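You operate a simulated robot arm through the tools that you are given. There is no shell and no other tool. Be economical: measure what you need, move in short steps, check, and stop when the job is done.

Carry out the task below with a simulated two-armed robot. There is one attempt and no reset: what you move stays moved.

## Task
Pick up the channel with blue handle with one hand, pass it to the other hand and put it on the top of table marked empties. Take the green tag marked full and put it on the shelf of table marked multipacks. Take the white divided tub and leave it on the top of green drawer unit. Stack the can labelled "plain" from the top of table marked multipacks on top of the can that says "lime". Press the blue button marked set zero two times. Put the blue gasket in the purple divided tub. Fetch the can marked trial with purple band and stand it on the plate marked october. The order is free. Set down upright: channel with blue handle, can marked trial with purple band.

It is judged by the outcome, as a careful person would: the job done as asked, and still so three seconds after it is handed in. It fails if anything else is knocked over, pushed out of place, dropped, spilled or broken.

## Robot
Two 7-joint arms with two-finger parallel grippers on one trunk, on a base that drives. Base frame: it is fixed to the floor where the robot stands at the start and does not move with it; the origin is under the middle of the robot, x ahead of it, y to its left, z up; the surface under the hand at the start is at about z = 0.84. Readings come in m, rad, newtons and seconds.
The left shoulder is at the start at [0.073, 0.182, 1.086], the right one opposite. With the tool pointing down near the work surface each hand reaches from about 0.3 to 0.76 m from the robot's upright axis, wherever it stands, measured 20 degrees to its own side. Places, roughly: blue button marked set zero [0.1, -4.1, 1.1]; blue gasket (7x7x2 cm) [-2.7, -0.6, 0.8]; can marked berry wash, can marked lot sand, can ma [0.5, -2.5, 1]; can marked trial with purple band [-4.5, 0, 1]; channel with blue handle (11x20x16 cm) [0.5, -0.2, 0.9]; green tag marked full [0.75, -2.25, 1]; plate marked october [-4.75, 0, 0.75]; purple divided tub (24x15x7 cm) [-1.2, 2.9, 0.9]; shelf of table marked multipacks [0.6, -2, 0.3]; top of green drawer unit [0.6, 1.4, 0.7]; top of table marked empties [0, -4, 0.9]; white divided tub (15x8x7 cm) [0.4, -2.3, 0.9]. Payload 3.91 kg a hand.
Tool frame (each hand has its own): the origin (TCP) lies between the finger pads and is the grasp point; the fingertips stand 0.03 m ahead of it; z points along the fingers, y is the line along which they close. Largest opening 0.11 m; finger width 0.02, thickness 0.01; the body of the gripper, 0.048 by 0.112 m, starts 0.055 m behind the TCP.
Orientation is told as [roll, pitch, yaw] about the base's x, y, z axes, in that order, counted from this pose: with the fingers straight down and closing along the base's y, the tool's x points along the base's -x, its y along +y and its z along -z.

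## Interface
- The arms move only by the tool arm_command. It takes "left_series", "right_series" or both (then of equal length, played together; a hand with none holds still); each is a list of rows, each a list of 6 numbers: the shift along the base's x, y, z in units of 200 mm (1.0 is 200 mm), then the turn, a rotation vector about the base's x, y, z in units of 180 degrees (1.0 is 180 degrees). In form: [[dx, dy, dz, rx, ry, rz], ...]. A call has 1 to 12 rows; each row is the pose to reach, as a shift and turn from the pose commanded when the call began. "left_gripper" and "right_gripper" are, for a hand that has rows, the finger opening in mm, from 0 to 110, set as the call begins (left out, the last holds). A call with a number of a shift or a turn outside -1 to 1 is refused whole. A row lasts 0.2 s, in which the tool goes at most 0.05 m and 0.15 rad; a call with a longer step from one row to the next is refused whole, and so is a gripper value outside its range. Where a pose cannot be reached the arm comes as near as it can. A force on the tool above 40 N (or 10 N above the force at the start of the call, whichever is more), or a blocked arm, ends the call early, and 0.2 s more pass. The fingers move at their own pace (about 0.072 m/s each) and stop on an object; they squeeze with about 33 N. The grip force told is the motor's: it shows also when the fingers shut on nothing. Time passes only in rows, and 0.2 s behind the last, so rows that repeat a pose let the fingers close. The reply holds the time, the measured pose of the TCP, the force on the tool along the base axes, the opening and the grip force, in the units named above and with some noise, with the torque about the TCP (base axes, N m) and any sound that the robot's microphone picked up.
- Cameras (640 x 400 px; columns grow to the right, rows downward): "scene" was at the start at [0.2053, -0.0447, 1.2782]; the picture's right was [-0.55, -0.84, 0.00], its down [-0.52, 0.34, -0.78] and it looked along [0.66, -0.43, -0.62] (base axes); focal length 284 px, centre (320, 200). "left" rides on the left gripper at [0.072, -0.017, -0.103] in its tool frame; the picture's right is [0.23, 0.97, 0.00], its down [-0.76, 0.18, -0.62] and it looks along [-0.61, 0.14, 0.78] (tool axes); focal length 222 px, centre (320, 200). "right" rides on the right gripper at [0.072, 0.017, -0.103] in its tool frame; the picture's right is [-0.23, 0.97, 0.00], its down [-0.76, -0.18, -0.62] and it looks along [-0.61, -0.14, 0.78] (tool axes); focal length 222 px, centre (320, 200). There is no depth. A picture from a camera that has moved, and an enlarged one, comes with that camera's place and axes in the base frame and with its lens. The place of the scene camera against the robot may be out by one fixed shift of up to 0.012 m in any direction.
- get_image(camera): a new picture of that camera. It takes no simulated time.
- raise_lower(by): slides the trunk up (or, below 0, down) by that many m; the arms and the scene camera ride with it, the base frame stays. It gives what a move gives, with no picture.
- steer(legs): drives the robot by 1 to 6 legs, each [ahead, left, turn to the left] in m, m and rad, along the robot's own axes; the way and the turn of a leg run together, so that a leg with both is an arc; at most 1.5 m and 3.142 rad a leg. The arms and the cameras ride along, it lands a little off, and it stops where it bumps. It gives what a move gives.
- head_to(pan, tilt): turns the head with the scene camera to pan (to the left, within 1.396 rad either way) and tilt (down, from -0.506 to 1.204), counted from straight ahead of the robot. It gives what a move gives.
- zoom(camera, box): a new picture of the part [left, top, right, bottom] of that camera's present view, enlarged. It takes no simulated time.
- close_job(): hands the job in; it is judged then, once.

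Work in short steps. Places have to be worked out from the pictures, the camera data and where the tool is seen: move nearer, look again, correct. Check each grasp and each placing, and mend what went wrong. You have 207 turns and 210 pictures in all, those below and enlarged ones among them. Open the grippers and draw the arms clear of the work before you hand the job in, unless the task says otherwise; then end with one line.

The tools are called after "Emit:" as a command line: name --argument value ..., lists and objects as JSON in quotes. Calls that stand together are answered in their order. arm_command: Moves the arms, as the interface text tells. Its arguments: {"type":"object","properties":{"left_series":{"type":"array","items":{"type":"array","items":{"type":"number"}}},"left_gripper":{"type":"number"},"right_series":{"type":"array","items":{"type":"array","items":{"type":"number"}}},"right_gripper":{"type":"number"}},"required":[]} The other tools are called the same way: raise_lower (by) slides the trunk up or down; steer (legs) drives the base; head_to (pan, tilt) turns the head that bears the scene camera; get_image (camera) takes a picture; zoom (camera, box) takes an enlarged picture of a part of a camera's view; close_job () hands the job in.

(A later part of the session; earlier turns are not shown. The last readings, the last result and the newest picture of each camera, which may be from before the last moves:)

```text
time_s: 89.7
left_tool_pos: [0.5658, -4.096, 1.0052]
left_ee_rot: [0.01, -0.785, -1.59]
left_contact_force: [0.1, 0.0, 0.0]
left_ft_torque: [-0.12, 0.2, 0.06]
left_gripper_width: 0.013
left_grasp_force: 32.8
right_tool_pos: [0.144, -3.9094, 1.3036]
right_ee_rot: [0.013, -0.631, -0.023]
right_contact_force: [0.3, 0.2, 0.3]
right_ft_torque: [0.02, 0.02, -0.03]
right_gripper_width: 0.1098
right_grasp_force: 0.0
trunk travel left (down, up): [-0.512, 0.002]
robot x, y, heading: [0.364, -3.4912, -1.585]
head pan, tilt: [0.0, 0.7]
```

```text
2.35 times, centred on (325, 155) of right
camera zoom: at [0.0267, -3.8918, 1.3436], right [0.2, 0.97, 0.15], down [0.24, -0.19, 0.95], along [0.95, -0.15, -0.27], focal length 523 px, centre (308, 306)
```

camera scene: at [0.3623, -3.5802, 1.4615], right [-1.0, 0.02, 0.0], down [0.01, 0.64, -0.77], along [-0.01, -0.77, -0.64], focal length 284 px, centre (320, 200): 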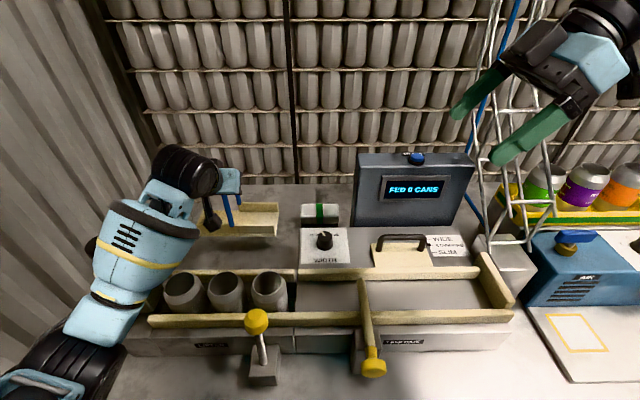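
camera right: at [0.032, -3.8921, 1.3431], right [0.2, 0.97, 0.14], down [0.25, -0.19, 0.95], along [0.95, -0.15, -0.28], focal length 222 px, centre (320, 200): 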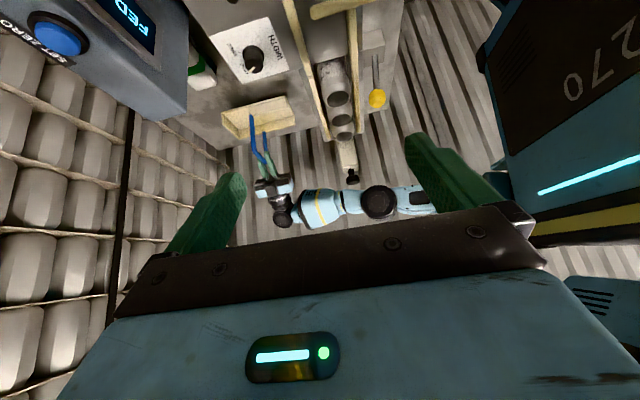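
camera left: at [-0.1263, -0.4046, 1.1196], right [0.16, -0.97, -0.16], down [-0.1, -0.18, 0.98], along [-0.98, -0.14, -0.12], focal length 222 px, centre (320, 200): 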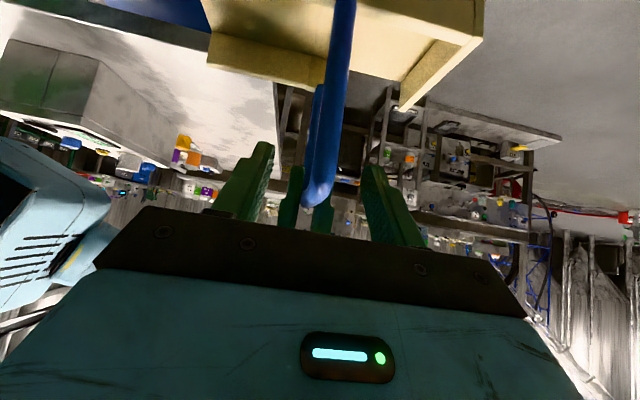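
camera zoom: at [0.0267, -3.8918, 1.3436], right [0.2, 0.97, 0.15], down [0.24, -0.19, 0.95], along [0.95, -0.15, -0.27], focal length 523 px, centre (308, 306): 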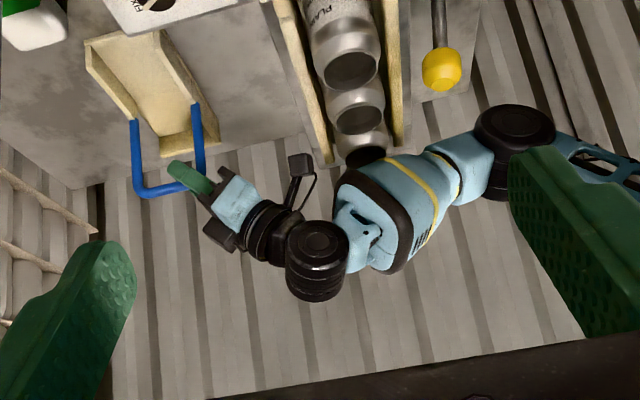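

The weight has come off the hand (force ≈0), so the channel is on the table. I'll open and back out along the tool axis.

Emit:
arm_command --left_series '[[0, 0, 0, 0, 0, 0], [0, 0, 0, 0, 0, 0], [0, 0, 0, 0, 0, 0], [0, 0.1, 0.1, 0, 0, 0], [0, 0.25, 0.25, 0, 0, 0], [0, 0.4, 0.4, 0, 0, 0], [0, 0.5, 0.55, 0, 0, 0], [0, 0.5, 0.75, 0, 0, 0]]' --left_gripper 50

Emit:
get_image --camera "scene"

Emit:
zoom --camera "right" --box '[210, 70, 440, 240]'

```text
time_s: 91.5
left_tool_pos: [0.5666, -3.9956, 1.1549]
left_ee_rot: [0.005, -0.783, -1.584]
left_contact_force: [-0.2, -0.5, -0.5]
left_ft_torque: [-0.02, -0.01, 0.0]
left_gripper_width: 0.05
left_grasp_force: 0.1
right_tool_pos: [0.1486, -3.911, 1.3044]
right_ee_rot: [0.015, -0.627, -0.025]
right_contact_force: [0.0, 0.3, 0.3]
right_ft_torque: [0.0, -0.01, -0.02]
right_gripper_width: 0.11
right_grasp_force: 0.0
trunk travel left (down, up): [-0.512, 0.002]
robot x, y, heading: [0.3618, -3.486, -1.591]
head pan, tilt: [0.0, 0.7]
```

```text
152 pictures are left
camera scene: at [0.3626, -3.5826, 1.4614], right [-1.0, 0.02, 0.0], down [0.01, 0.64, -0.76], along [-0.01, -0.76, -0.64], focal length 284 px, centre (320, 200)
```

scene: 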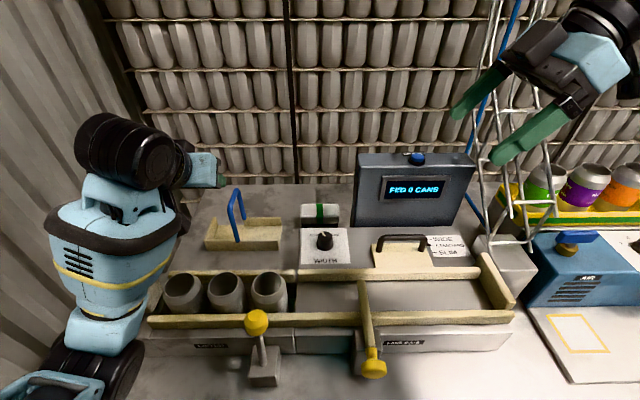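

```text
2.35 times, centred on (325, 155) of right
camera zoom: at [0.0309, -3.8924, 1.3446], right [0.2, 0.97, 0.14], down [0.25, -0.19, 0.95], along [0.95, -0.15, -0.28], focal length 523 px, centre (308, 306)
```

zoom: 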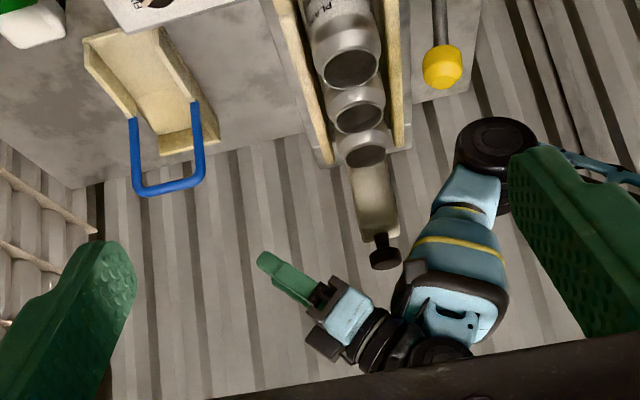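

The channel stands upright on the table, with SWEEP undisturbed. Triangulation puts the SET ZERO button top at about (0.135,-4.128,1.12), so I'll level the right hand, yaw it -90° and close its fingers.

Emit:
arm_command --right_series '[[0, 0, 0, 0, 0.045, 0], [0, 0, 0, 0, 0.09, 0], [0, 0, 0, 0, 0.135, 0], [0, 0, 0, 0, 0.18, 0], [0, 0, 0, 0, 0.2, 0]]' --right_gripper 0

Emit:
arm_command --right_series '[[0, 0, 0, 0, 0, -0.0455], [0, 0, 0, 0, 0, -0.091], [0, 0, 0, 0, 0, -0.1365], [0, 0, 0, 0, 0, -0.182], [0, 0, 0, 0, 0, -0.2275], [0, 0, 0, 0, 0, -0.273], [0, 0, 0, 0, 0, -0.3185], [0, 0, 0, 0, 0, -0.364], [0, 0, 0, 0, 0, -0.4095], [0, 0, 0, 0, 0, -0.455], [0, 0, 0, 0, 0, -0.495]]'

Emit:
get_image --camera "right"

Emit:
get_image --camera "scene"

```text
time_s: 92.7
left_tool_pos: [0.5666, -3.9965, 1.1555]
left_ee_rot: [0.006, -0.781, -1.585]
left_contact_force: [-0.3, 0.7, -0.4]
left_ft_torque: [-0.02, 0.02, 0.01]
left_gripper_width: 0.0501
left_grasp_force: 0.1
right_tool_pos: [0.1488, -3.9103, 1.3035]
right_ee_rot: [0.0, 0.0, -0.018]
right_contact_force: [-0.4, 0.3, 0.2]
right_ft_torque: [-0.03, 0.02, 0.01]
right_gripper_width: 0.0
right_grasp_force: 32.9
trunk travel left (down, up): [-0.512, 0.002]
robot x, y, heading: [0.3637, -3.4887, -1.588]
head pan, tilt: [0.0, 0.7]
```

```text
time_s: 95.1
left_tool_pos: [0.5669, -3.9954, 1.1538]
left_ee_rot: [0.006, -0.782, -1.585]
left_contact_force: [-0.4, 0.2, -0.1]
left_ft_torque: [-0.01, 0.02, -0.02]
left_gripper_width: 0.0501
left_grasp_force: 0.1
right_tool_pos: [0.1492, -3.9085, 1.3046]
right_ee_rot: [0.003, 0.0, -1.576]
right_contact_force: [-0.7, 0.3, -0.7]
right_ft_torque: [0.0, 0.0, -0.01]
right_gripper_width: 0.0
right_grasp_force: 32.6
trunk travel left (down, up): [-0.512, 0.002]
robot x, y, heading: [0.3615, -3.4898, -1.585]
head pan, tilt: [0.0, 0.7]
```

```text
150 pictures are left
camera right: at [0.1683, -3.8378, 1.4073], right [0.97, -0.23, 0.0], down [-0.18, -0.76, 0.62], along [-0.14, -0.61, -0.78], focal length 222 px, centre (320, 200)
```

right: 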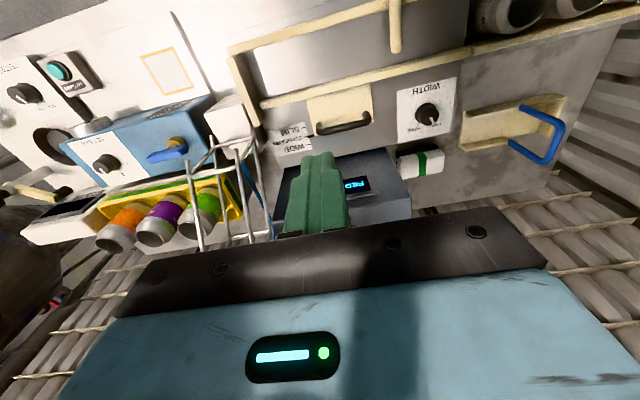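

```text
149 pictures are left
camera scene: at [0.3634, -3.5822, 1.4614], right [-1.0, 0.02, 0.0], down [0.01, 0.64, -0.76], along [-0.01, -0.76, -0.64], focal length 284 px, centre (320, 200)
```

scene: 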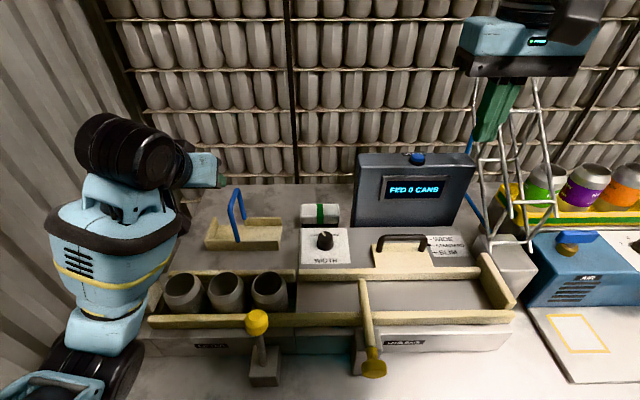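

The ladder stays about 10 cm to the side of the hand's path. I'll move above the button.

Emit:
arm_command --right_series '[[0, -0.22, -0.05, 0, 0, 0], [-0.02, -0.44, -0.15, 0, 0, 0], [-0.04, -0.66, -0.25, 0, 0, 0], [-0.06, -0.88, -0.35, 0, 0, 0], [-0.07, -1.0, -0.45, 0, 0, 0], [-0.07, -1.0, -0.45, 0, 0, 0]]'

Emit:
get_image --camera "scene"

Emit:
get_image --camera "right"

```text
time_s: 96.5
left_tool_pos: [0.5669, -3.9946, 1.1557]
left_ee_rot: [0.003, -0.784, -1.584]
left_contact_force: [-0.3, 0.4, -0.3]
left_ft_torque: [0.0, -0.01, -0.02]
left_gripper_width: 0.0501
left_grasp_force: 0.0
right_tool_pos: [0.0943, -4.0376, 1.1973]
right_ee_rot: [0.001, -0.005, -1.571]
right_contact_force: [0.4, -0.2, 0.3]
right_ft_torque: [-0.02, -0.04, -0.02]
right_gripper_width: 0.0
right_grasp_force: 33.5
right hand out of reach, approached as far as the arm can: row 2, 3, 4, 5, 6
trunk travel left (down, up): [-0.512, 0.002]
robot x, y, heading: [0.3631, -3.4863, -1.591]
head pan, tilt: [0.0, 0.7]
```

```text
148 pictures are left
camera scene: at [0.3637, -3.5814, 1.4616], right [-1.0, 0.02, 0.0], down [0.01, 0.64, -0.77], along [-0.01, -0.77, -0.64], focal length 284 px, centre (320, 200)
```

scene: 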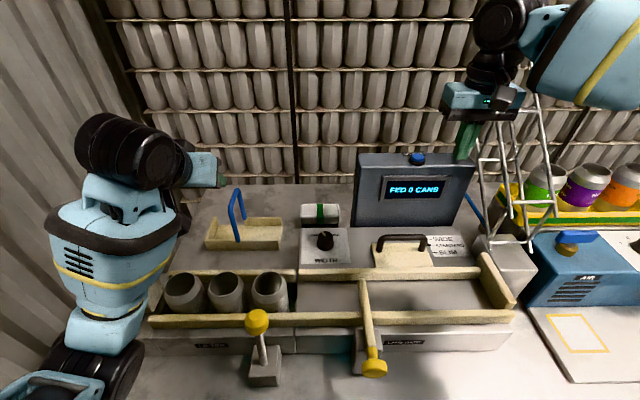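

```text
147 pictures are left
camera right: at [0.1129, -3.9653, 1.3007], right [0.97, -0.23, 0.0], down [-0.18, -0.76, 0.63], along [-0.14, -0.61, -0.78], focal length 222 px, centre (320, 200)
```

right: 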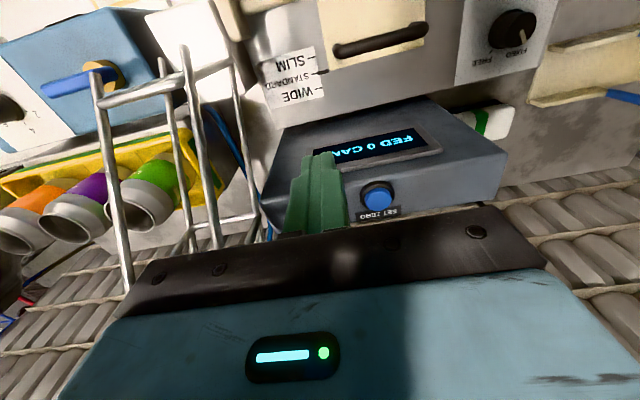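

The hand can't reach that far while vertical. I'll back up, tilt the fingers forward about 40° so the wrist stays nearer, and then come over the button at (0.137,-4.12,1.12).

Emit:
arm_command --right_series '[[0.04, 0.05, 0.1, -0.044, 0, 0], [0.08, 0.1, 0.2, -0.088, 0, 0], [0.12, 0.15, 0.3, -0.132, 0, 0], [0.17, 0.15, 0.3, -0.176, 0, 0], [0.21, 0.15, 0.3, -0.22, 0, 0], [0.21, -0.05, 0.15, -0.22, 0, 0], [0.21, -0.2, 0.0, -0.22, 0, 0], [0.21, -0.35, -0.05, -0.22, 0, 0], [0.21, -0.35, -0.05, -0.22, 0, 0]]'

Emit:
get_image --camera "scene"

Emit:
get_image --camera "right"

```text
time_s: 98.5
left_tool_pos: [0.568, -3.9945, 1.1556]
left_ee_rot: [0.003, -0.784, -1.586]
left_contact_force: [0.3, 0.2, 0.3]
left_ft_torque: [0.0, -0.01, 0.01]
left_gripper_width: 0.0498
left_grasp_force: 0.0
right_tool_pos: [0.1379, -4.1076, 1.1905]
right_ee_rot: [0.001, -0.691, -1.573]
right_contact_force: [-0.3, 0.2, 0.0]
right_ft_torque: [0.0, 0.0, 0.0]
right_gripper_width: 0.0
right_grasp_force: 32.5
trunk travel left (down, up): [-0.512, 0.002]
robot x, y, heading: [0.3636, -3.4882, -1.586]
head pan, tilt: [0.0, 0.7]
```

```text
146 pictures are left
camera scene: at [0.3638, -3.5813, 1.4616], right [-1.0, 0.02, 0.0], down [0.01, 0.64, -0.77], along [-0.01, -0.77, -0.64], focal length 284 px, centre (320, 200)
```

scene: 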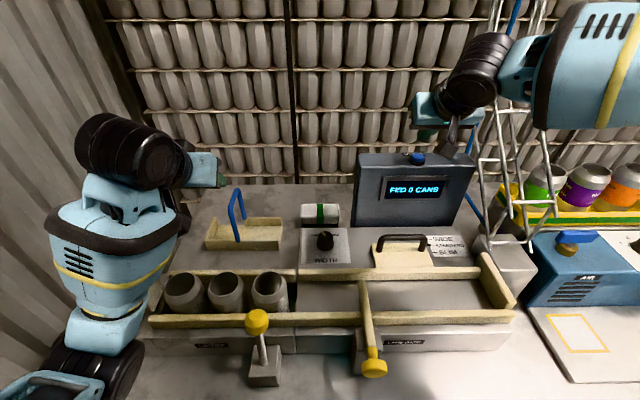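

```text
145 pictures are left
camera right: at [0.1567, -3.9855, 1.224], right [0.97, -0.17, 0.15], down [-0.18, -0.19, 0.97], along [-0.14, -0.97, -0.21], focal length 222 px, centre (320, 200)
```

right: 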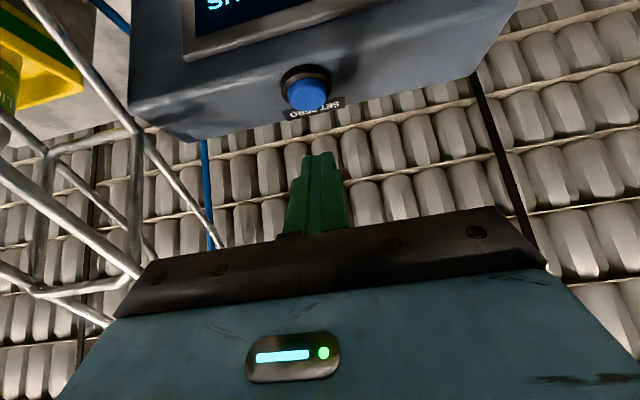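

The fingertip is about 4 cm above the button and aligned. I'll descend slowly until I feel the press.

Emit:
arm_command --right_series '[[0.01, 0, -0.08, 0, 0, 0], [0.01, 0, -0.15, 0, 0, 0], [0.01, 0, -0.18, 0, 0, 0], [0.01, 0, -0.21, 0, 0, 0], [0.01, 0, -0.23, 0, 0, 0]]'

Emit:
get_image --camera "right"

```text
time_s: 99.7
left_tool_pos: [0.5671, -3.9946, 1.1556]
left_ee_rot: [0.003, -0.784, -1.585]
left_contact_force: [0.4, 0.5, -0.2]
left_ft_torque: [0.02, 0.01, -0.01]
left_gripper_width: 0.0501
left_grasp_force: 0.1
right_tool_pos: [0.1412, -4.1082, 1.1477]
right_ee_rot: [0.004, -0.698, -1.572]
right_contact_force: [0.0, 0.2, 6.9]
right_ft_torque: [-0.04, 0.01, -0.01]
right_gripper_width: 0.0001
right_grasp_force: 32.7
trunk travel left (down, up): [-0.512, 0.002]
robot x, y, heading: [0.3634, -3.4882, -1.583]
head pan, tilt: [0.0, 0.7]
heard: click
```

```text
144 pictures are left
camera right: at [0.1594, -3.9868, 1.18], right [0.97, -0.17, 0.15], down [-0.18, -0.19, 0.97], along [-0.14, -0.97, -0.21], focal length 222 px, centre (320, 200)
```

right: 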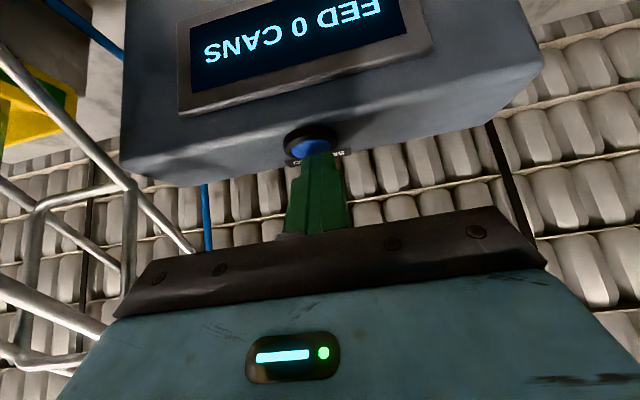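

I heard a click for the first press. I'll release upward and press once more, exactly the same way.

Emit:
arm_command --right_series '[[0, 0, 0.08, 0, 0, 0], [0, 0, 0.15, 0, 0, 0], [0, 0, 0.15, 0, 0, 0]]'

Emit:
arm_command --right_series '[[0, 0, -0.07, 0, 0, 0], [0, 0, -0.1, 0, 0, 0], [0, 0, -0.13, 0, 0, 0], [0, 0, -0.15, 0, 0, 0]]'

Emit:
arm_command --right_series '[[0, 0, 0.08, 0, 0, 0], [0, 0.05, 0.2, 0, 0, 0], [0, 0.15, 0.4, 0, 0, 0], [0, 0.35, 0.55, 0, 0, 0], [0, 0.55, 0.65, 0, 0, 0]]'

Emit:
get_image --camera "scene"

```text
time_s: 100.5
left_tool_pos: [0.5665, -3.995, 1.1547]
left_ee_rot: [0.007, -0.78, -1.585]
left_contact_force: [-0.4, -0.3, -0.5]
left_ft_torque: [0.01, 0.0, -0.05]
left_gripper_width: 0.05
left_grasp_force: 0.0
right_tool_pos: [0.139, -4.1098, 1.1742]
right_ee_rot: [0.002, -0.691, -1.572]
right_contact_force: [1.0, 0.4, 0.0]
right_ft_torque: [0.0, 0.01, 0.02]
right_gripper_width: 0.0
right_grasp_force: 33.6
trunk travel left (down, up): [-0.512, 0.002]
robot x, y, heading: [0.3625, -3.4868, -1.583]
head pan, tilt: [0.0, 0.7]
```

```text
time_s: 101.5
left_tool_pos: [0.567, -3.9952, 1.1553]
left_ee_rot: [0.005, -0.784, -1.585]
left_contact_force: [-0.6, 0.5, -0.1]
left_ft_torque: [0.0, -0.02, -0.02]
left_gripper_width: 0.0502
left_grasp_force: 0.1
right_tool_pos: [0.1391, -4.1085, 1.1472]
right_ee_rot: [0.005, -0.697, -1.574]
right_contact_force: [-1.2, 1.4, 7.9]
right_ft_torque: [-0.03, 0.02, 0.01]
right_gripper_width: 0.0
right_grasp_force: 32.6
trunk travel left (down, up): [-0.512, 0.002]
robot x, y, heading: [0.3656, -3.4873, -1.587]
head pan, tilt: [0.0, 0.7]
heard: click
```

```text
time_s: 102.7
left_tool_pos: [0.5671, -3.995, 1.1544]
left_ee_rot: [0.005, -0.783, -1.584]
left_contact_force: [0.8, -0.5, -0.5]
left_ft_torque: [-0.01, 0.04, 0.03]
left_gripper_width: 0.0502
left_grasp_force: 0.0
right_tool_pos: [0.1418, -3.9955, 1.2747]
right_ee_rot: [0.004, -0.692, -1.57]
right_contact_force: [-0.1, 0.3, 0.6]
right_ft_torque: [-0.04, -0.01, 0.02]
right_gripper_width: 0.0
right_grasp_force: 32.9
trunk travel left (down, up): [-0.512, 0.002]
robot x, y, heading: [0.3614, -3.4865, -1.587]
head pan, tilt: [0.0, 0.7]
```

```text
143 pictures are left
camera scene: at [0.3634, -3.5803, 1.4617], right [-1.0, 0.02, 0.0], down [0.01, 0.64, -0.77], along [-0.01, -0.77, -0.64], focal length 284 px, centre (320, 200)
```

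scene: 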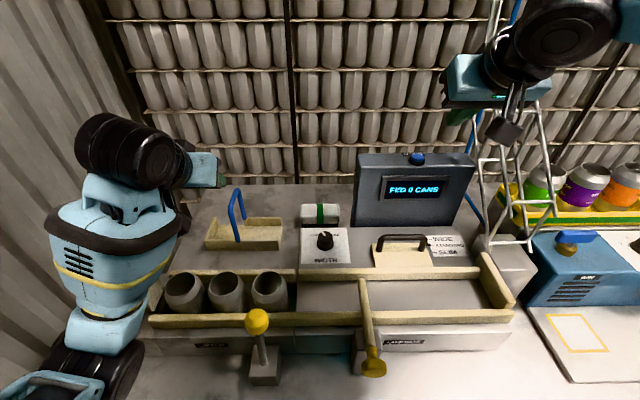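

Both clicks were heard. I'll level both hands and draw them in for driving.

Emit:
arm_command --left_series '[[0, 0, 0.15, 0, 0, 0], [0, 0, 0.3, 0.04, 0, 0], [0, 0.1, 0.4, 0.085, 0, 0], [0, 0.2, 0.4, 0.13, 0, 0], [0, 0.35, 0.4, 0.17, 0, 0], [0, 0.5, 0.4, 0.21, 0, 0], [0, 0.5, 0.4, 0.25, 0, 0]]' --right_series '[[0, 0.1, 0, 0.04, 0, 0], [0, 0.2, 0, 0.08, 0, 0], [0, 0.3, 0, 0.12, 0, 0], [0, 0.4, 0, 0.16, 0, 0], [0, 0.5, 0, 0.2, 0, 0], [0, 0.5, 0, 0.22, 0, 0], [0, 0.5, 0, 0.22, 0, 0]]'

Emit:
steer --legs '[[-0.3, 0, 0], [0, -0.7, 0]]'

Emit:
get_image --camera "scene"

```text
time_s: 104.3
left_tool_pos: [0.5699, -3.8959, 1.2336]
left_ee_rot: [-0.005, 0.005, -1.58]
left_contact_force: [0.6, -0.3, -0.8]
left_ft_torque: [0.0, 0.01, 0.02]
left_gripper_width: 0.0499
left_grasp_force: 0.0
right_tool_pos: [0.1389, -3.8976, 1.2747]
right_ee_rot: [0.002, 0.002, -1.574]
right_contact_force: [-0.2, -0.5, -0.1]
right_ft_torque: [0.01, 0.0, -0.01]
right_gripper_width: 0.0002
right_grasp_force: 33.1
trunk travel left (down, up): [-0.512, 0.002]
robot x, y, heading: [0.364, -3.4878, -1.586]
head pan, tilt: [0.0, 0.7]
```

```text
time_s: 112.5
left_tool_pos: [-0.1239, -3.5862, 1.2351]
left_ee_rot: [-0.005, 0.003, -1.593]
left_contact_force: [-0.7, 0.1, 0.1]
left_ft_torque: [0.01, -0.01, 0.01]
left_gripper_width: 0.05
left_grasp_force: 0.1
right_tool_pos: [-0.5551, -3.5849, 1.2742]
right_ee_rot: [0.002, -0.001, -1.582]
right_contact_force: [-0.3, 0.7, 0.2]
right_ft_torque: [0.0, 0.02, -0.01]
right_gripper_width: 0.0
right_grasp_force: 33.3
trunk travel left (down, up): [-0.512, 0.002]
robot x, y, heading: [-0.3281, -3.1747, -1.597]
head pan, tilt: [0.0, 0.7]
```

```text
142 pictures are left
camera scene: at [-0.3285, -3.2703, 1.4614], right [-1.0, 0.03, 0.0], down [0.02, 0.64, -0.76], along [-0.02, -0.76, -0.64], focal length 284 px, centre (320, 200)
```

scene: 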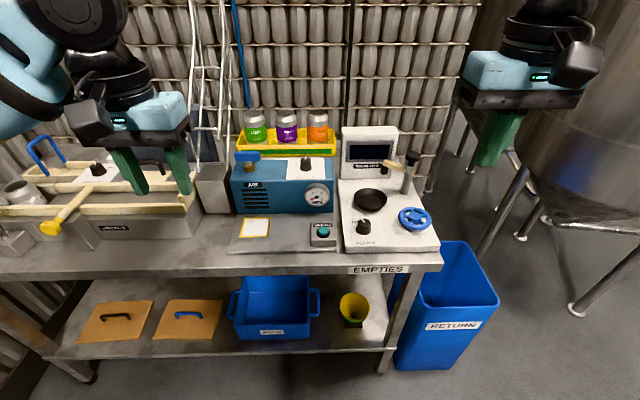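

Now for the multipacks table. I'll back up to y≈-2.3 and turn left to face +x.

Emit:
steer --legs '[[-0.85, 0, 0], [0, 0, 1.597]]'

Emit:
head_to --pan 0.0 --tilt 0.6

Emit:
get_image --camera "scene"

```text
time_s: 120.9
left_tool_pos: [0.1015, -2.1147, 1.2346]
left_ee_rot: [-0.005, 0.004, 0.012]
left_contact_force: [-0.7, 0.6, -0.1]
left_ft_torque: [0.0, 0.01, -0.03]
left_gripper_width: 0.0502
left_grasp_force: 0.1
right_tool_pos: [0.1136, -2.5449, 1.274]
right_ee_rot: [0.002, 0.001, 0.02]
right_contact_force: [0.3, 0.4, -0.7]
right_ft_torque: [-0.01, 0.0, 0.01]
right_gripper_width: 0.0002
right_grasp_force: 33.1
trunk travel left (down, up): [-0.512, 0.002]
robot x, y, heading: [-0.3017, -2.3339, 0.006]
head pan, tilt: [0.0, 0.7]
```

```text
time_s: 121.6
left_tool_pos: [0.1016, -2.114, 1.2333]
left_ee_rot: [-0.005, 0.002, 0.013]
left_contact_force: [0.0, 0.1, 0.5]
left_ft_torque: [0.01, 0.02, 0.0]
left_gripper_width: 0.0502
left_grasp_force: 0.1
right_tool_pos: [0.1133, -2.5449, 1.2751]
right_ee_rot: [0.001, -0.002, 0.019]
right_contact_force: [0.5, 0.7, 0.8]
right_ft_torque: [0.01, 0.01, 0.01]
right_gripper_width: 0.0001
right_grasp_force: 33.0
trunk travel left (down, up): [-0.512, 0.002]
robot x, y, heading: [-0.3021, -2.3337, 0.008]
head pan, tilt: [0.0, 0.6]
```

```text
141 pictures are left
camera scene: at [-0.2, -2.3284, 1.47], right [0.01, -1.0, 0.0], down [-0.57, 0.0, -0.82], along [0.82, 0.01, -0.57], focal length 284 px, centre (320, 200)
```

scene: 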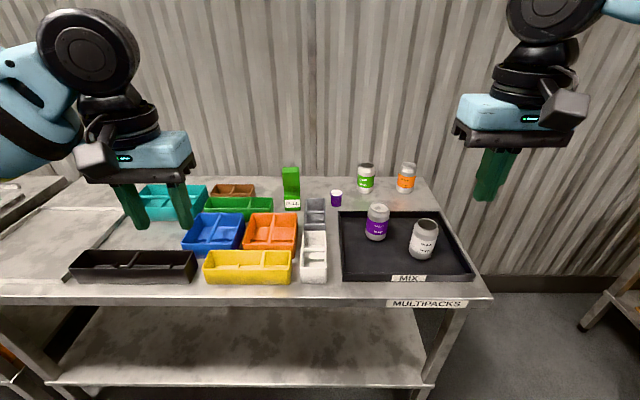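

Emit:
zoom --camera "scene" --box '[270, 150, 480, 300]'

```text
2.67 times, centred on (375, 225) of scene
camera zoom: at [-0.2, -2.3284, 1.47], right [0.01, -1.0, 0.0], down [-0.57, 0.0, -0.82], along [0.82, 0.01, -0.57], focal length 756 px, centre (173, 133)
```

zoom: 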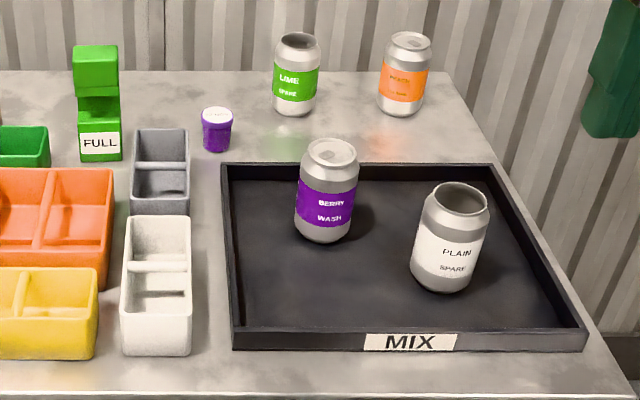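

I've located the plain can near (0.38,-2.61), the lime can near (0.74,-2.50), the tag near (0.62,-2.22) and the white tub near (0.355,-2.305). I'll drive up to the table.

Emit:
steer --legs '[[0.25, 0, 0]]'

Emit:
head_to --pan -0.2 --tilt 0.8

Emit:
get_image --camera "scene"

```text
time_s: 123.4
left_tool_pos: [0.3493, -2.1132, 1.2356]
left_ee_rot: [-0.005, 0.001, 0.012]
left_contact_force: [-0.1, 1.2, 0.2]
left_ft_torque: [-0.02, -0.04, -0.03]
left_gripper_width: 0.0501
left_grasp_force: 0.2
right_tool_pos: [0.3615, -2.5441, 1.2765]
right_ee_rot: [0.001, -0.001, 0.02]
right_contact_force: [-0.7, -0.4, 0.3]
right_ft_torque: [0.03, 0.01, 0.0]
right_gripper_width: 0.0
right_grasp_force: 33.5
trunk travel left (down, up): [-0.512, 0.002]
robot x, y, heading: [-0.0504, -2.3316, 0.007]
head pan, tilt: [0.0, 0.6]
```

```text
time_s: 124.1
left_tool_pos: [0.3505, -2.1128, 1.2337]
left_ee_rot: [-0.006, 0.002, 0.012]
left_contact_force: [0.5, 0.2, 0.2]
left_ft_torque: [-0.03, 0.01, 0.01]
left_gripper_width: 0.0501
left_grasp_force: 0.1
right_tool_pos: [0.3629, -2.5439, 1.2738]
right_ee_rot: [0.001, 0.002, 0.02]
right_contact_force: [-1.0, -0.8, 1.0]
right_ft_torque: [0.01, 0.0, 0.01]
right_gripper_width: 0.0
right_grasp_force: 33.0
trunk travel left (down, up): [-0.512, 0.002]
robot x, y, heading: [-0.0527, -2.3307, 0.009]
head pan, tilt: [-0.201, 0.799]
```

```text
139 pictures are left
camera scene: at [0.0399, -2.3428, 1.4532], right [-0.19, -0.98, 0.0], down [-0.7, 0.14, -0.7], along [0.68, -0.13, -0.72], focal length 284 px, centre (320, 200)
```

scene: 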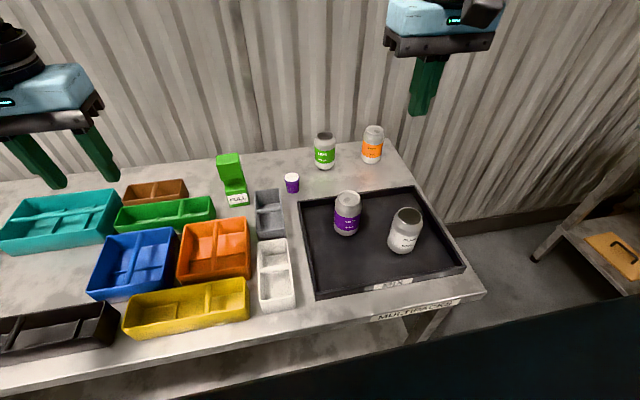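

I refine the plain can to about (0.40,-2.607) and the lime can to about (0.74,-2.493). I'll lower the trunk 0.1 m for reach, then lean the right hand 45° into a pre-grasp.

Emit:
raise_lower --by -0.1

Emit:
arm_command --right_series '[[-0.05, -0.05, 0, 0, -0.0417, 0], [-0.1, -0.1, 0, 0, -0.0833, 0], [-0.17, -0.16, -0.1, 0, -0.125, 0], [-0.23, -0.22, -0.2, 0, -0.1667, 0], [-0.28, -0.28, -0.35, 0, -0.2083, 0], [-0.31, -0.315, -0.5, 0, -0.25, 0], [-0.31, -0.315, -0.68, 0, -0.25, 0], [-0.31, -0.315, -0.68, 0, -0.25, 0]]' --right_gripper 95

Emit:
get_image --camera "scene"

Emit:
get_image --camera "right"

```text
time_s: 125.5
left_tool_pos: [0.3494, -2.1133, 1.1334]
left_ee_rot: [-0.006, 0.0, 0.013]
left_contact_force: [0.2, 0.1, -0.3]
left_ft_torque: [0.01, 0.0, 0.02]
left_gripper_width: 0.0498
left_grasp_force: 0.0
right_tool_pos: [0.3615, -2.5445, 1.1746]
right_ee_rot: [0.002, 0.0, 0.022]
right_contact_force: [-0.3, 0.0, 0.1]
right_ft_torque: [0.02, 0.01, 0.0]
right_gripper_width: 0.0
right_grasp_force: 32.9
trunk travel left (down, up): [-0.412, 0.102]
robot x, y, heading: [-0.0545, -2.3322, 0.006]
head pan, tilt: [-0.201, 0.799]
```

```text
time_s: 127.2
left_tool_pos: [0.3497, -2.1135, 1.1348]
left_ee_rot: [-0.007, 0.001, 0.012]
left_contact_force: [-0.6, -0.4, 0.1]
left_ft_torque: [-0.01, 0.0, 0.02]
left_gripper_width: 0.0503
left_grasp_force: 0.0
right_tool_pos: [0.3924, -2.6238, 1.0631]
right_ee_rot: [-0.018, -0.785, 0.027]
right_contact_force: [1.2, 0.1, 0.2]
right_ft_torque: [-0.01, 0.03, 0.01]
right_gripper_width: 0.0949
right_grasp_force: 0.0
right hand out of reach, approached as far as the arm can: row 5, 6, 7, 8
trunk travel left (down, up): [-0.412, 0.102]
robot x, y, heading: [-0.0551, -2.3288, 0.007]
head pan, tilt: [-0.201, 0.799]
```

```text
138 pictures are left
camera scene: at [0.135, -2.3422, 1.3358], right [-0.19, -0.98, 0.0], down [-0.7, 0.14, -0.7], along [0.68, -0.13, -0.72], focal length 284 px, centre (320, 200)
```

scene: 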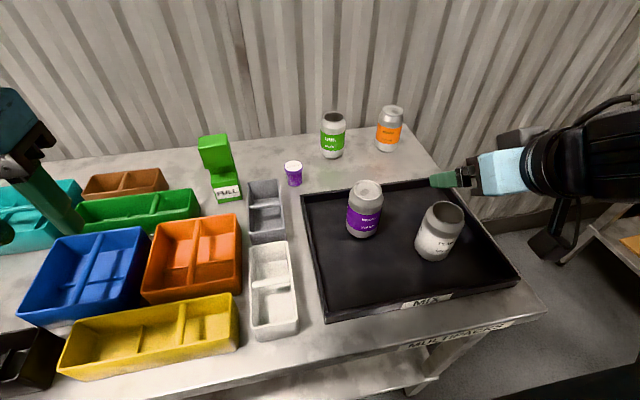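

```text
137 pictures are left
camera right: at [0.2687, -2.6096, 1.0833], right [0.15, 0.98, 0.15], down [0.1, -0.16, 0.98], along [0.98, -0.13, -0.12], focal length 222 px, centre (320, 200)
```

right: 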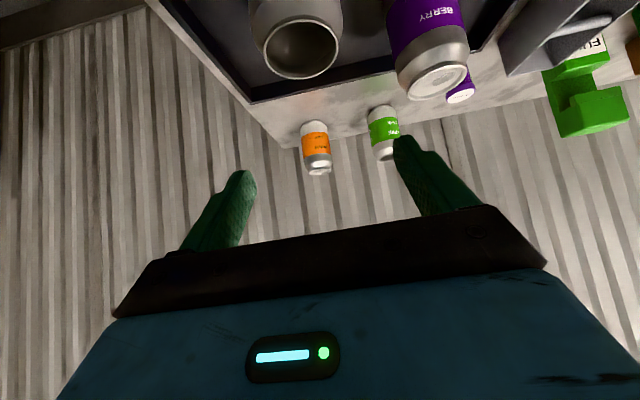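

The leaned hand is too close to the body to back behind the can. I'll reverse the base 0.17 m to get room.

Emit:
steer --legs '[[-0.17, 0, 0]]'

Emit:
get_image --camera "scene"

```text
time_s: 128.7
left_tool_pos: [0.1857, -2.1151, 1.1338]
left_ee_rot: [-0.005, 0.002, 0.012]
left_contact_force: [-0.3, 0.2, 0.2]
left_ft_torque: [-0.04, -0.02, -0.03]
left_gripper_width: 0.0501
left_grasp_force: 0.0
right_tool_pos: [0.2249, -2.6264, 1.0622]
right_ee_rot: [-0.02, -0.786, 0.027]
right_contact_force: [-0.1, 0.0, -1.0]
right_ft_torque: [0.0, 0.03, -0.03]
right_gripper_width: 0.0952
right_grasp_force: 0.1
trunk travel left (down, up): [-0.412, 0.102]
robot x, y, heading: [-0.2169, -2.3321, 0.005]
head pan, tilt: [-0.201, 0.799]
```

```text
136 pictures are left
camera scene: at [-0.0307, -2.3435, 1.3357], right [-0.19, -0.98, 0.0], down [-0.7, 0.14, -0.7], along [0.68, -0.14, -0.72], focal length 284 px, centre (320, 200)
```

scene: 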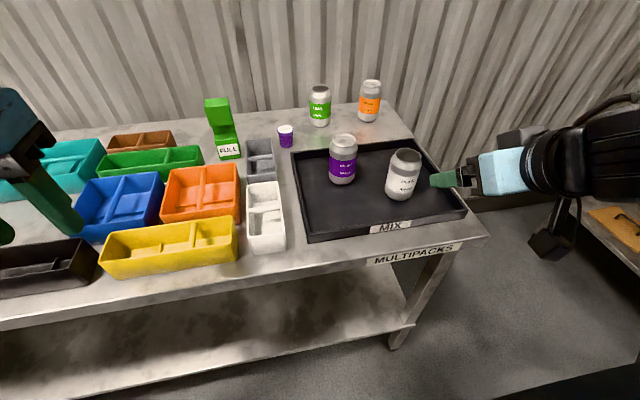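

The can is still at about (0.387,-2.607). I'll move to pre-grasp and then diagonally in, leaving the fingers open.

Emit:
arm_command --right_series '[[0.16, 0.05, -0.06, 0, 0, 0], [0.325, 0.095, -0.135, 0, 0, 0], [0.475, 0.095, -0.285, 0, 0, 0], [0.625, 0.095, -0.435, 0, 0, 0], [0.775, 0.095, -0.585, 0, 0, 0], [0.82, 0.095, -0.63, 0, 0, 0], [0.82, 0.095, -0.63, 0, 0, 0]]'

Emit:
get_image --camera "scene"

Emit:
get_image --camera "right"

```text
time_s: 130.3
left_tool_pos: [0.1846, -2.1141, 1.1339]
left_ee_rot: [-0.003, 0.003, 0.012]
left_contact_force: [-0.3, 0.2, -0.4]
left_ft_torque: [0.02, 0.03, -0.01]
left_gripper_width: 0.0501
left_grasp_force: 0.1
right_tool_pos: [0.3909, -2.6065, 0.9362]
right_ee_rot: [-0.021, -0.784, 0.028]
right_contact_force: [-1.2, -0.3, 0.2]
right_ft_torque: [-0.02, -0.01, -0.01]
right_gripper_width: 0.0948
right_grasp_force: 0.2
trunk travel left (down, up): [-0.412, 0.102]
robot x, y, heading: [-0.2159, -2.33, 0.004]
head pan, tilt: [-0.201, 0.799]
```

```text
135 pictures are left
camera scene: at [-0.0303, -2.3435, 1.3357], right [-0.19, -0.98, 0.0], down [-0.7, 0.14, -0.7], along [0.68, -0.14, -0.72], focal length 284 px, centre (320, 200)
```

scene: 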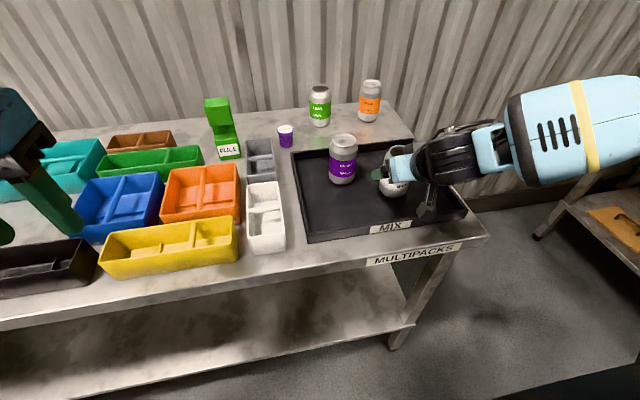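

```text
134 pictures are left
camera right: at [0.2682, -2.592, 0.9572], right [0.15, 0.98, 0.15], down [0.1, -0.16, 0.98], along [0.98, -0.13, -0.12], focal length 222 px, centre (320, 200)
```

right: 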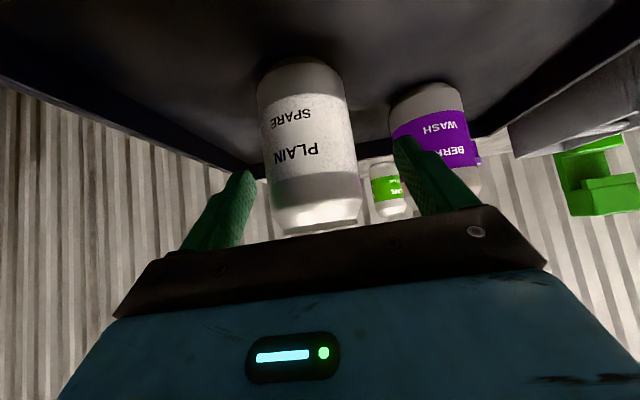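

The plain can is centred between the fingers, so I'll close.

Emit:
arm_command --right_series '[[0, 0, 0, 0, 0, 0], [0, 0, 0, 0, 0, 0], [0, 0, 0, 0, 0, 0]]' --right_gripper 0

Emit:
arm_command --right_series '[[0, 0, 0.1, 0, 0, 0], [0, 0, 0.25, 0, 0, 0], [0, 0, 0.45, 0, 0, 0], [0, 0, 0.65, 0, 0, 0], [0, 0, 0.85, 0, 0, 0], [0, 0, 0.85, 0, 0, 0]]'

Emit:
get_image --camera "scene"

Emit:
get_image --camera "right"

```text
time_s: 131.1
left_tool_pos: [0.1848, -2.1141, 1.1333]
left_ee_rot: [-0.005, 0.004, 0.011]
left_contact_force: [0.9, -0.2, 0.9]
left_ft_torque: [-0.02, 0.02, -0.03]
left_gripper_width: 0.05
left_grasp_force: 0.0
right_tool_pos: [0.3896, -2.6077, 0.9357]
right_ee_rot: [-0.02, -0.785, 0.028]
right_contact_force: [0.5, -0.2, -0.2]
right_ft_torque: [0.01, 0.02, 0.05]
right_gripper_width: 0.0606
right_grasp_force: 33.1
trunk travel left (down, up): [-0.412, 0.102]
robot x, y, heading: [-0.2216, -2.3349, 0.004]
head pan, tilt: [-0.201, 0.799]
```

```text
time_s: 132.5
left_tool_pos: [0.1851, -2.1153, 1.1329]
left_ee_rot: [-0.004, 0.005, 0.011]
left_contact_force: [0.0, 0.3, -0.6]
left_ft_torque: [0.04, -0.01, -0.03]
left_gripper_width: 0.0499
left_grasp_force: 0.0
right_tool_pos: [0.3907, -2.6074, 1.1082]
right_ee_rot: [-0.02, -0.784, 0.028]
right_contact_force: [0.2, 0.2, -0.4]
right_ft_torque: [0.0, 0.04, -0.01]
right_gripper_width: 0.0603
right_grasp_force: 33.0
trunk travel left (down, up): [-0.412, 0.102]
robot x, y, heading: [-0.2216, -2.3306, 0.007]
head pan, tilt: [-0.201, 0.799]
```

```text
133 pictures are left
camera scene: at [-0.0298, -2.3437, 1.3355], right [-0.19, -0.98, 0.0], down [-0.7, 0.14, -0.7], along [0.68, -0.14, -0.72], focal length 284 px, centre (320, 200)
```

scene: 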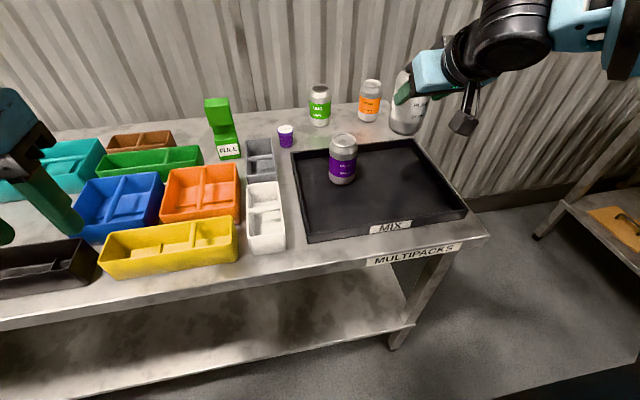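

```text
132 pictures are left
camera right: at [0.2682, -2.5934, 1.1289], right [0.15, 0.98, 0.15], down [0.1, -0.16, 0.98], along [0.98, -0.13, -0.12], focal length 222 px, centre (320, 200)
```

right: 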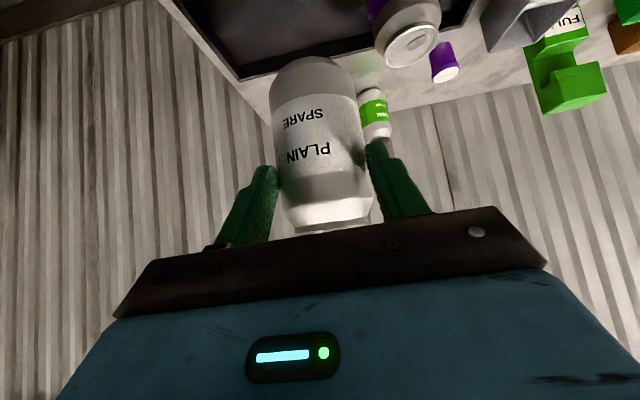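

The plain can is held upright at 60 mm, with its bottom about 0.058 below the TCP. I'll drive the base back up to the table.

Emit:
steer --legs '[[0.18, 0, 0]]'

Emit:
arm_command --right_series '[[0.1, 0.12, 0, 0, 0, 0], [0.2, 0.24, 0, 0, 0, 0], [0.3, 0.36, 0, 0, 0, 0], [0.4, 0.48, 0, 0, 0, 0], [0.45, 0.55, 0, 0, 0, 0], [0.45, 0.55, 0, 0, 0, 0]]'

Emit:
get_image --camera "scene"

Emit:
get_image --camera "right"

```text
time_s: 134.0
left_tool_pos: [0.3605, -2.1125, 1.1343]
left_ee_rot: [-0.006, 0.002, 0.014]
left_contact_force: [0.7, 0.1, -0.8]
left_ft_torque: [0.01, 0.03, 0.0]
left_gripper_width: 0.05
left_grasp_force: 0.1
right_tool_pos: [0.5681, -2.6051, 1.1069]
right_ee_rot: [-0.018, -0.786, 0.032]
right_contact_force: [0.5, 0.2, -1.2]
right_ft_torque: [-0.02, 0.02, 0.0]
right_gripper_width: 0.0599
right_grasp_force: 33.1
trunk travel left (down, up): [-0.412, 0.102]
robot x, y, heading: [-0.0419, -2.3291, 0.009]
head pan, tilt: [-0.201, 0.799]
```

```text
time_s: 135.4
left_tool_pos: [0.3593, -2.1131, 1.1337]
left_ee_rot: [-0.005, 0.004, 0.016]
left_contact_force: [-0.6, -0.3, 0.3]
left_ft_torque: [-0.04, 0.01, 0.02]
left_gripper_width: 0.0499
left_grasp_force: 0.1
right_tool_pos: [0.6476, -2.5114, 1.107]
right_ee_rot: [-0.018, -0.785, 0.029]
right_contact_force: [0.7, -0.6, -1.2]
right_ft_torque: [-0.02, 0.03, 0.01]
right_gripper_width: 0.0597
right_grasp_force: 32.7
right hand out of reach, approached as far as the arm can: row 5, 6
trunk travel left (down, up): [-0.412, 0.102]
robot x, y, heading: [-0.0399, -2.3269, 0.007]
head pan, tilt: [-0.201, 0.799]
```

```text
131 pictures are left
camera scene: at [0.1469, -2.3417, 1.3356], right [-0.19, -0.98, 0.0], down [-0.7, 0.14, -0.7], along [0.68, -0.13, -0.72], focal length 284 px, centre (320, 200)
```

scene: 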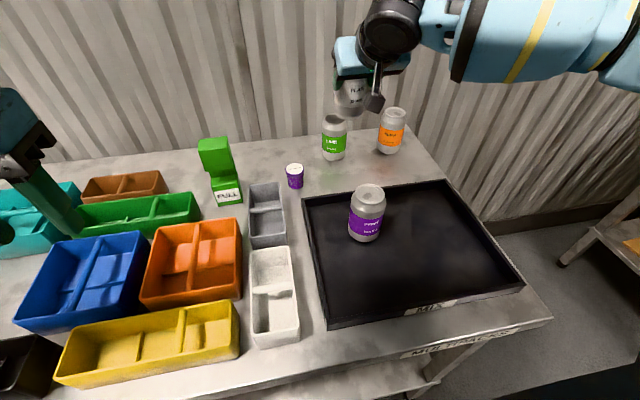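

```text
130 pictures are left
camera right: at [0.525, -2.4971, 1.128], right [0.15, 0.98, 0.15], down [0.1, -0.16, 0.98], along [0.98, -0.13, -0.12], focal length 222 px, centre (320, 200)
```

right: 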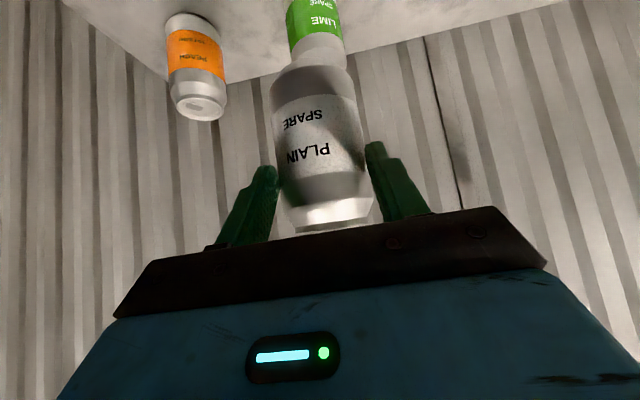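

The arm stops at x≈0.65, so I'll advance the base a bit more and retry the forward motion slightly lower.

Emit:
steer --legs '[[0.06, 0, 0]]'

Emit:
arm_command --right_series '[[0.05, 0.03, -0.1, 0, 0, 0], [0.1, 0.05, -0.18, 0, 0, 0], [0.15, 0.05, -0.2, 0, 0, 0], [0.2, 0.05, -0.2, 0, 0, 0]]'

Emit:
get_image --camera "right"

```text
time_s: 136.4
left_tool_pos: [0.4216, -2.1125, 1.1335]
left_ee_rot: [-0.006, 0.003, 0.014]
left_contact_force: [0.0, -0.4, -0.8]
left_ft_torque: [0.01, 0.04, 0.01]
left_gripper_width: 0.0499
left_grasp_force: 0.0
right_tool_pos: [0.7069, -2.5113, 1.1059]
right_ee_rot: [-0.019, -0.784, 0.028]
right_contact_force: [0.2, 0.0, -0.4]
right_ft_torque: [-0.02, -0.01, -0.01]
right_gripper_width: 0.0595
right_grasp_force: 33.4
trunk travel left (down, up): [-0.412, 0.102]
robot x, y, heading: [0.0163, -2.3254, 0.008]
head pan, tilt: [-0.201, 0.799]
```

```text
time_s: 137.4
left_tool_pos: [0.4194, -2.1113, 1.1324]
left_ee_rot: [-0.007, 0.002, 0.014]
left_contact_force: [-0.6, -0.1, -0.2]
left_ft_torque: [0.02, -0.03, -0.03]
left_gripper_width: 0.05
left_grasp_force: 0.0
right_tool_pos: [0.7141, -2.5126, 1.0774]
right_ee_rot: [-0.019, -0.785, 0.029]
right_contact_force: [0.4, 0.9, -0.4]
right_ft_torque: [-0.02, 0.01, 0.0]
right_gripper_width: 0.0594
right_grasp_force: 33.2
right hand out of reach, approached as far as the arm can: row 1, 2, 3, 4
trunk travel left (down, up): [-0.412, 0.102]
robot x, y, heading: [0.0143, -2.3286, 0.008]
head pan, tilt: [-0.201, 0.799]
```

```text
129 pictures are left
camera right: at [0.5907, -2.4968, 1.0977], right [0.14, 0.98, 0.15], down [0.1, -0.16, 0.98], along [0.98, -0.13, -0.12], focal length 222 px, centre (320, 200)
```

right: 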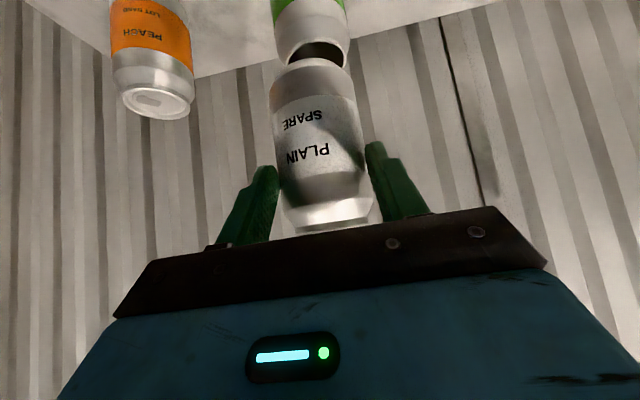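

Visually y is aligned, and the lime centre is about 2 cm further in x. I'll nudge the base forward 2 cm.

Emit:
steer --legs '[[0.022, 0, 0]]'

Emit:
zoom --camera "right" --box '[220, 0, 420, 125]'

Emit:
zoom --camera "scene" --box '[240, 40, 440, 200]'

```text
time_s: 138.2
left_tool_pos: [0.4417, -2.1113, 1.135]
left_ee_rot: [-0.006, 0.002, 0.012]
left_contact_force: [-0.2, 0.5, -0.1]
left_ft_torque: [-0.02, 0.01, -0.02]
left_gripper_width: 0.05
left_grasp_force: 0.0
right_tool_pos: [0.7351, -2.5113, 1.0782]
right_ee_rot: [-0.02, -0.786, 0.03]
right_contact_force: [-0.2, -0.7, 0.4]
right_ft_torque: [0.01, 0.01, -0.02]
right_gripper_width: 0.0595
right_grasp_force: 33.0
trunk travel left (down, up): [-0.412, 0.102]
robot x, y, heading: [0.0408, -2.3282, 0.011]
head pan, tilt: [-0.201, 0.799]
```

```text
3.20 times, centred on (320, 62) of right
camera zoom: at [0.612, -2.4966, 1.0986], right [0.14, 0.98, 0.15], down [0.1, -0.16, 0.98], along [0.98, -0.13, -0.12], focal length 711 px, centre (320, 640)
```

zoom: 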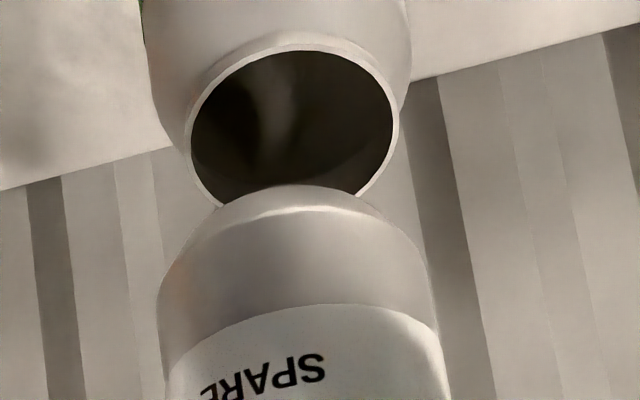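

```text
2.50 times, centred on (340, 120) of scene
camera zoom: at [0.2269, -2.3412, 1.3358], right [-0.19, -0.98, 0.0], down [-0.7, 0.14, -0.7], along [0.69, -0.13, -0.72], focal length 709 px, centre (270, 400)
```

zoom: 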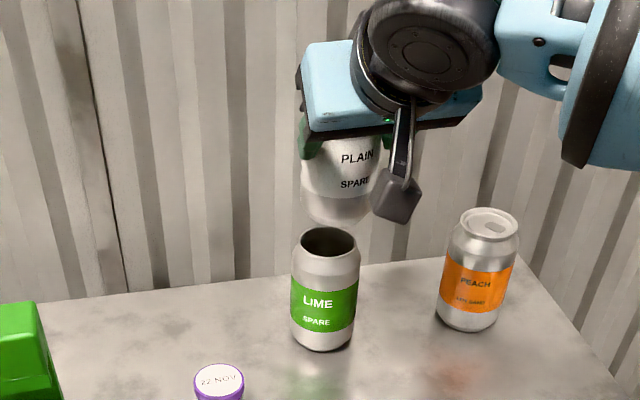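

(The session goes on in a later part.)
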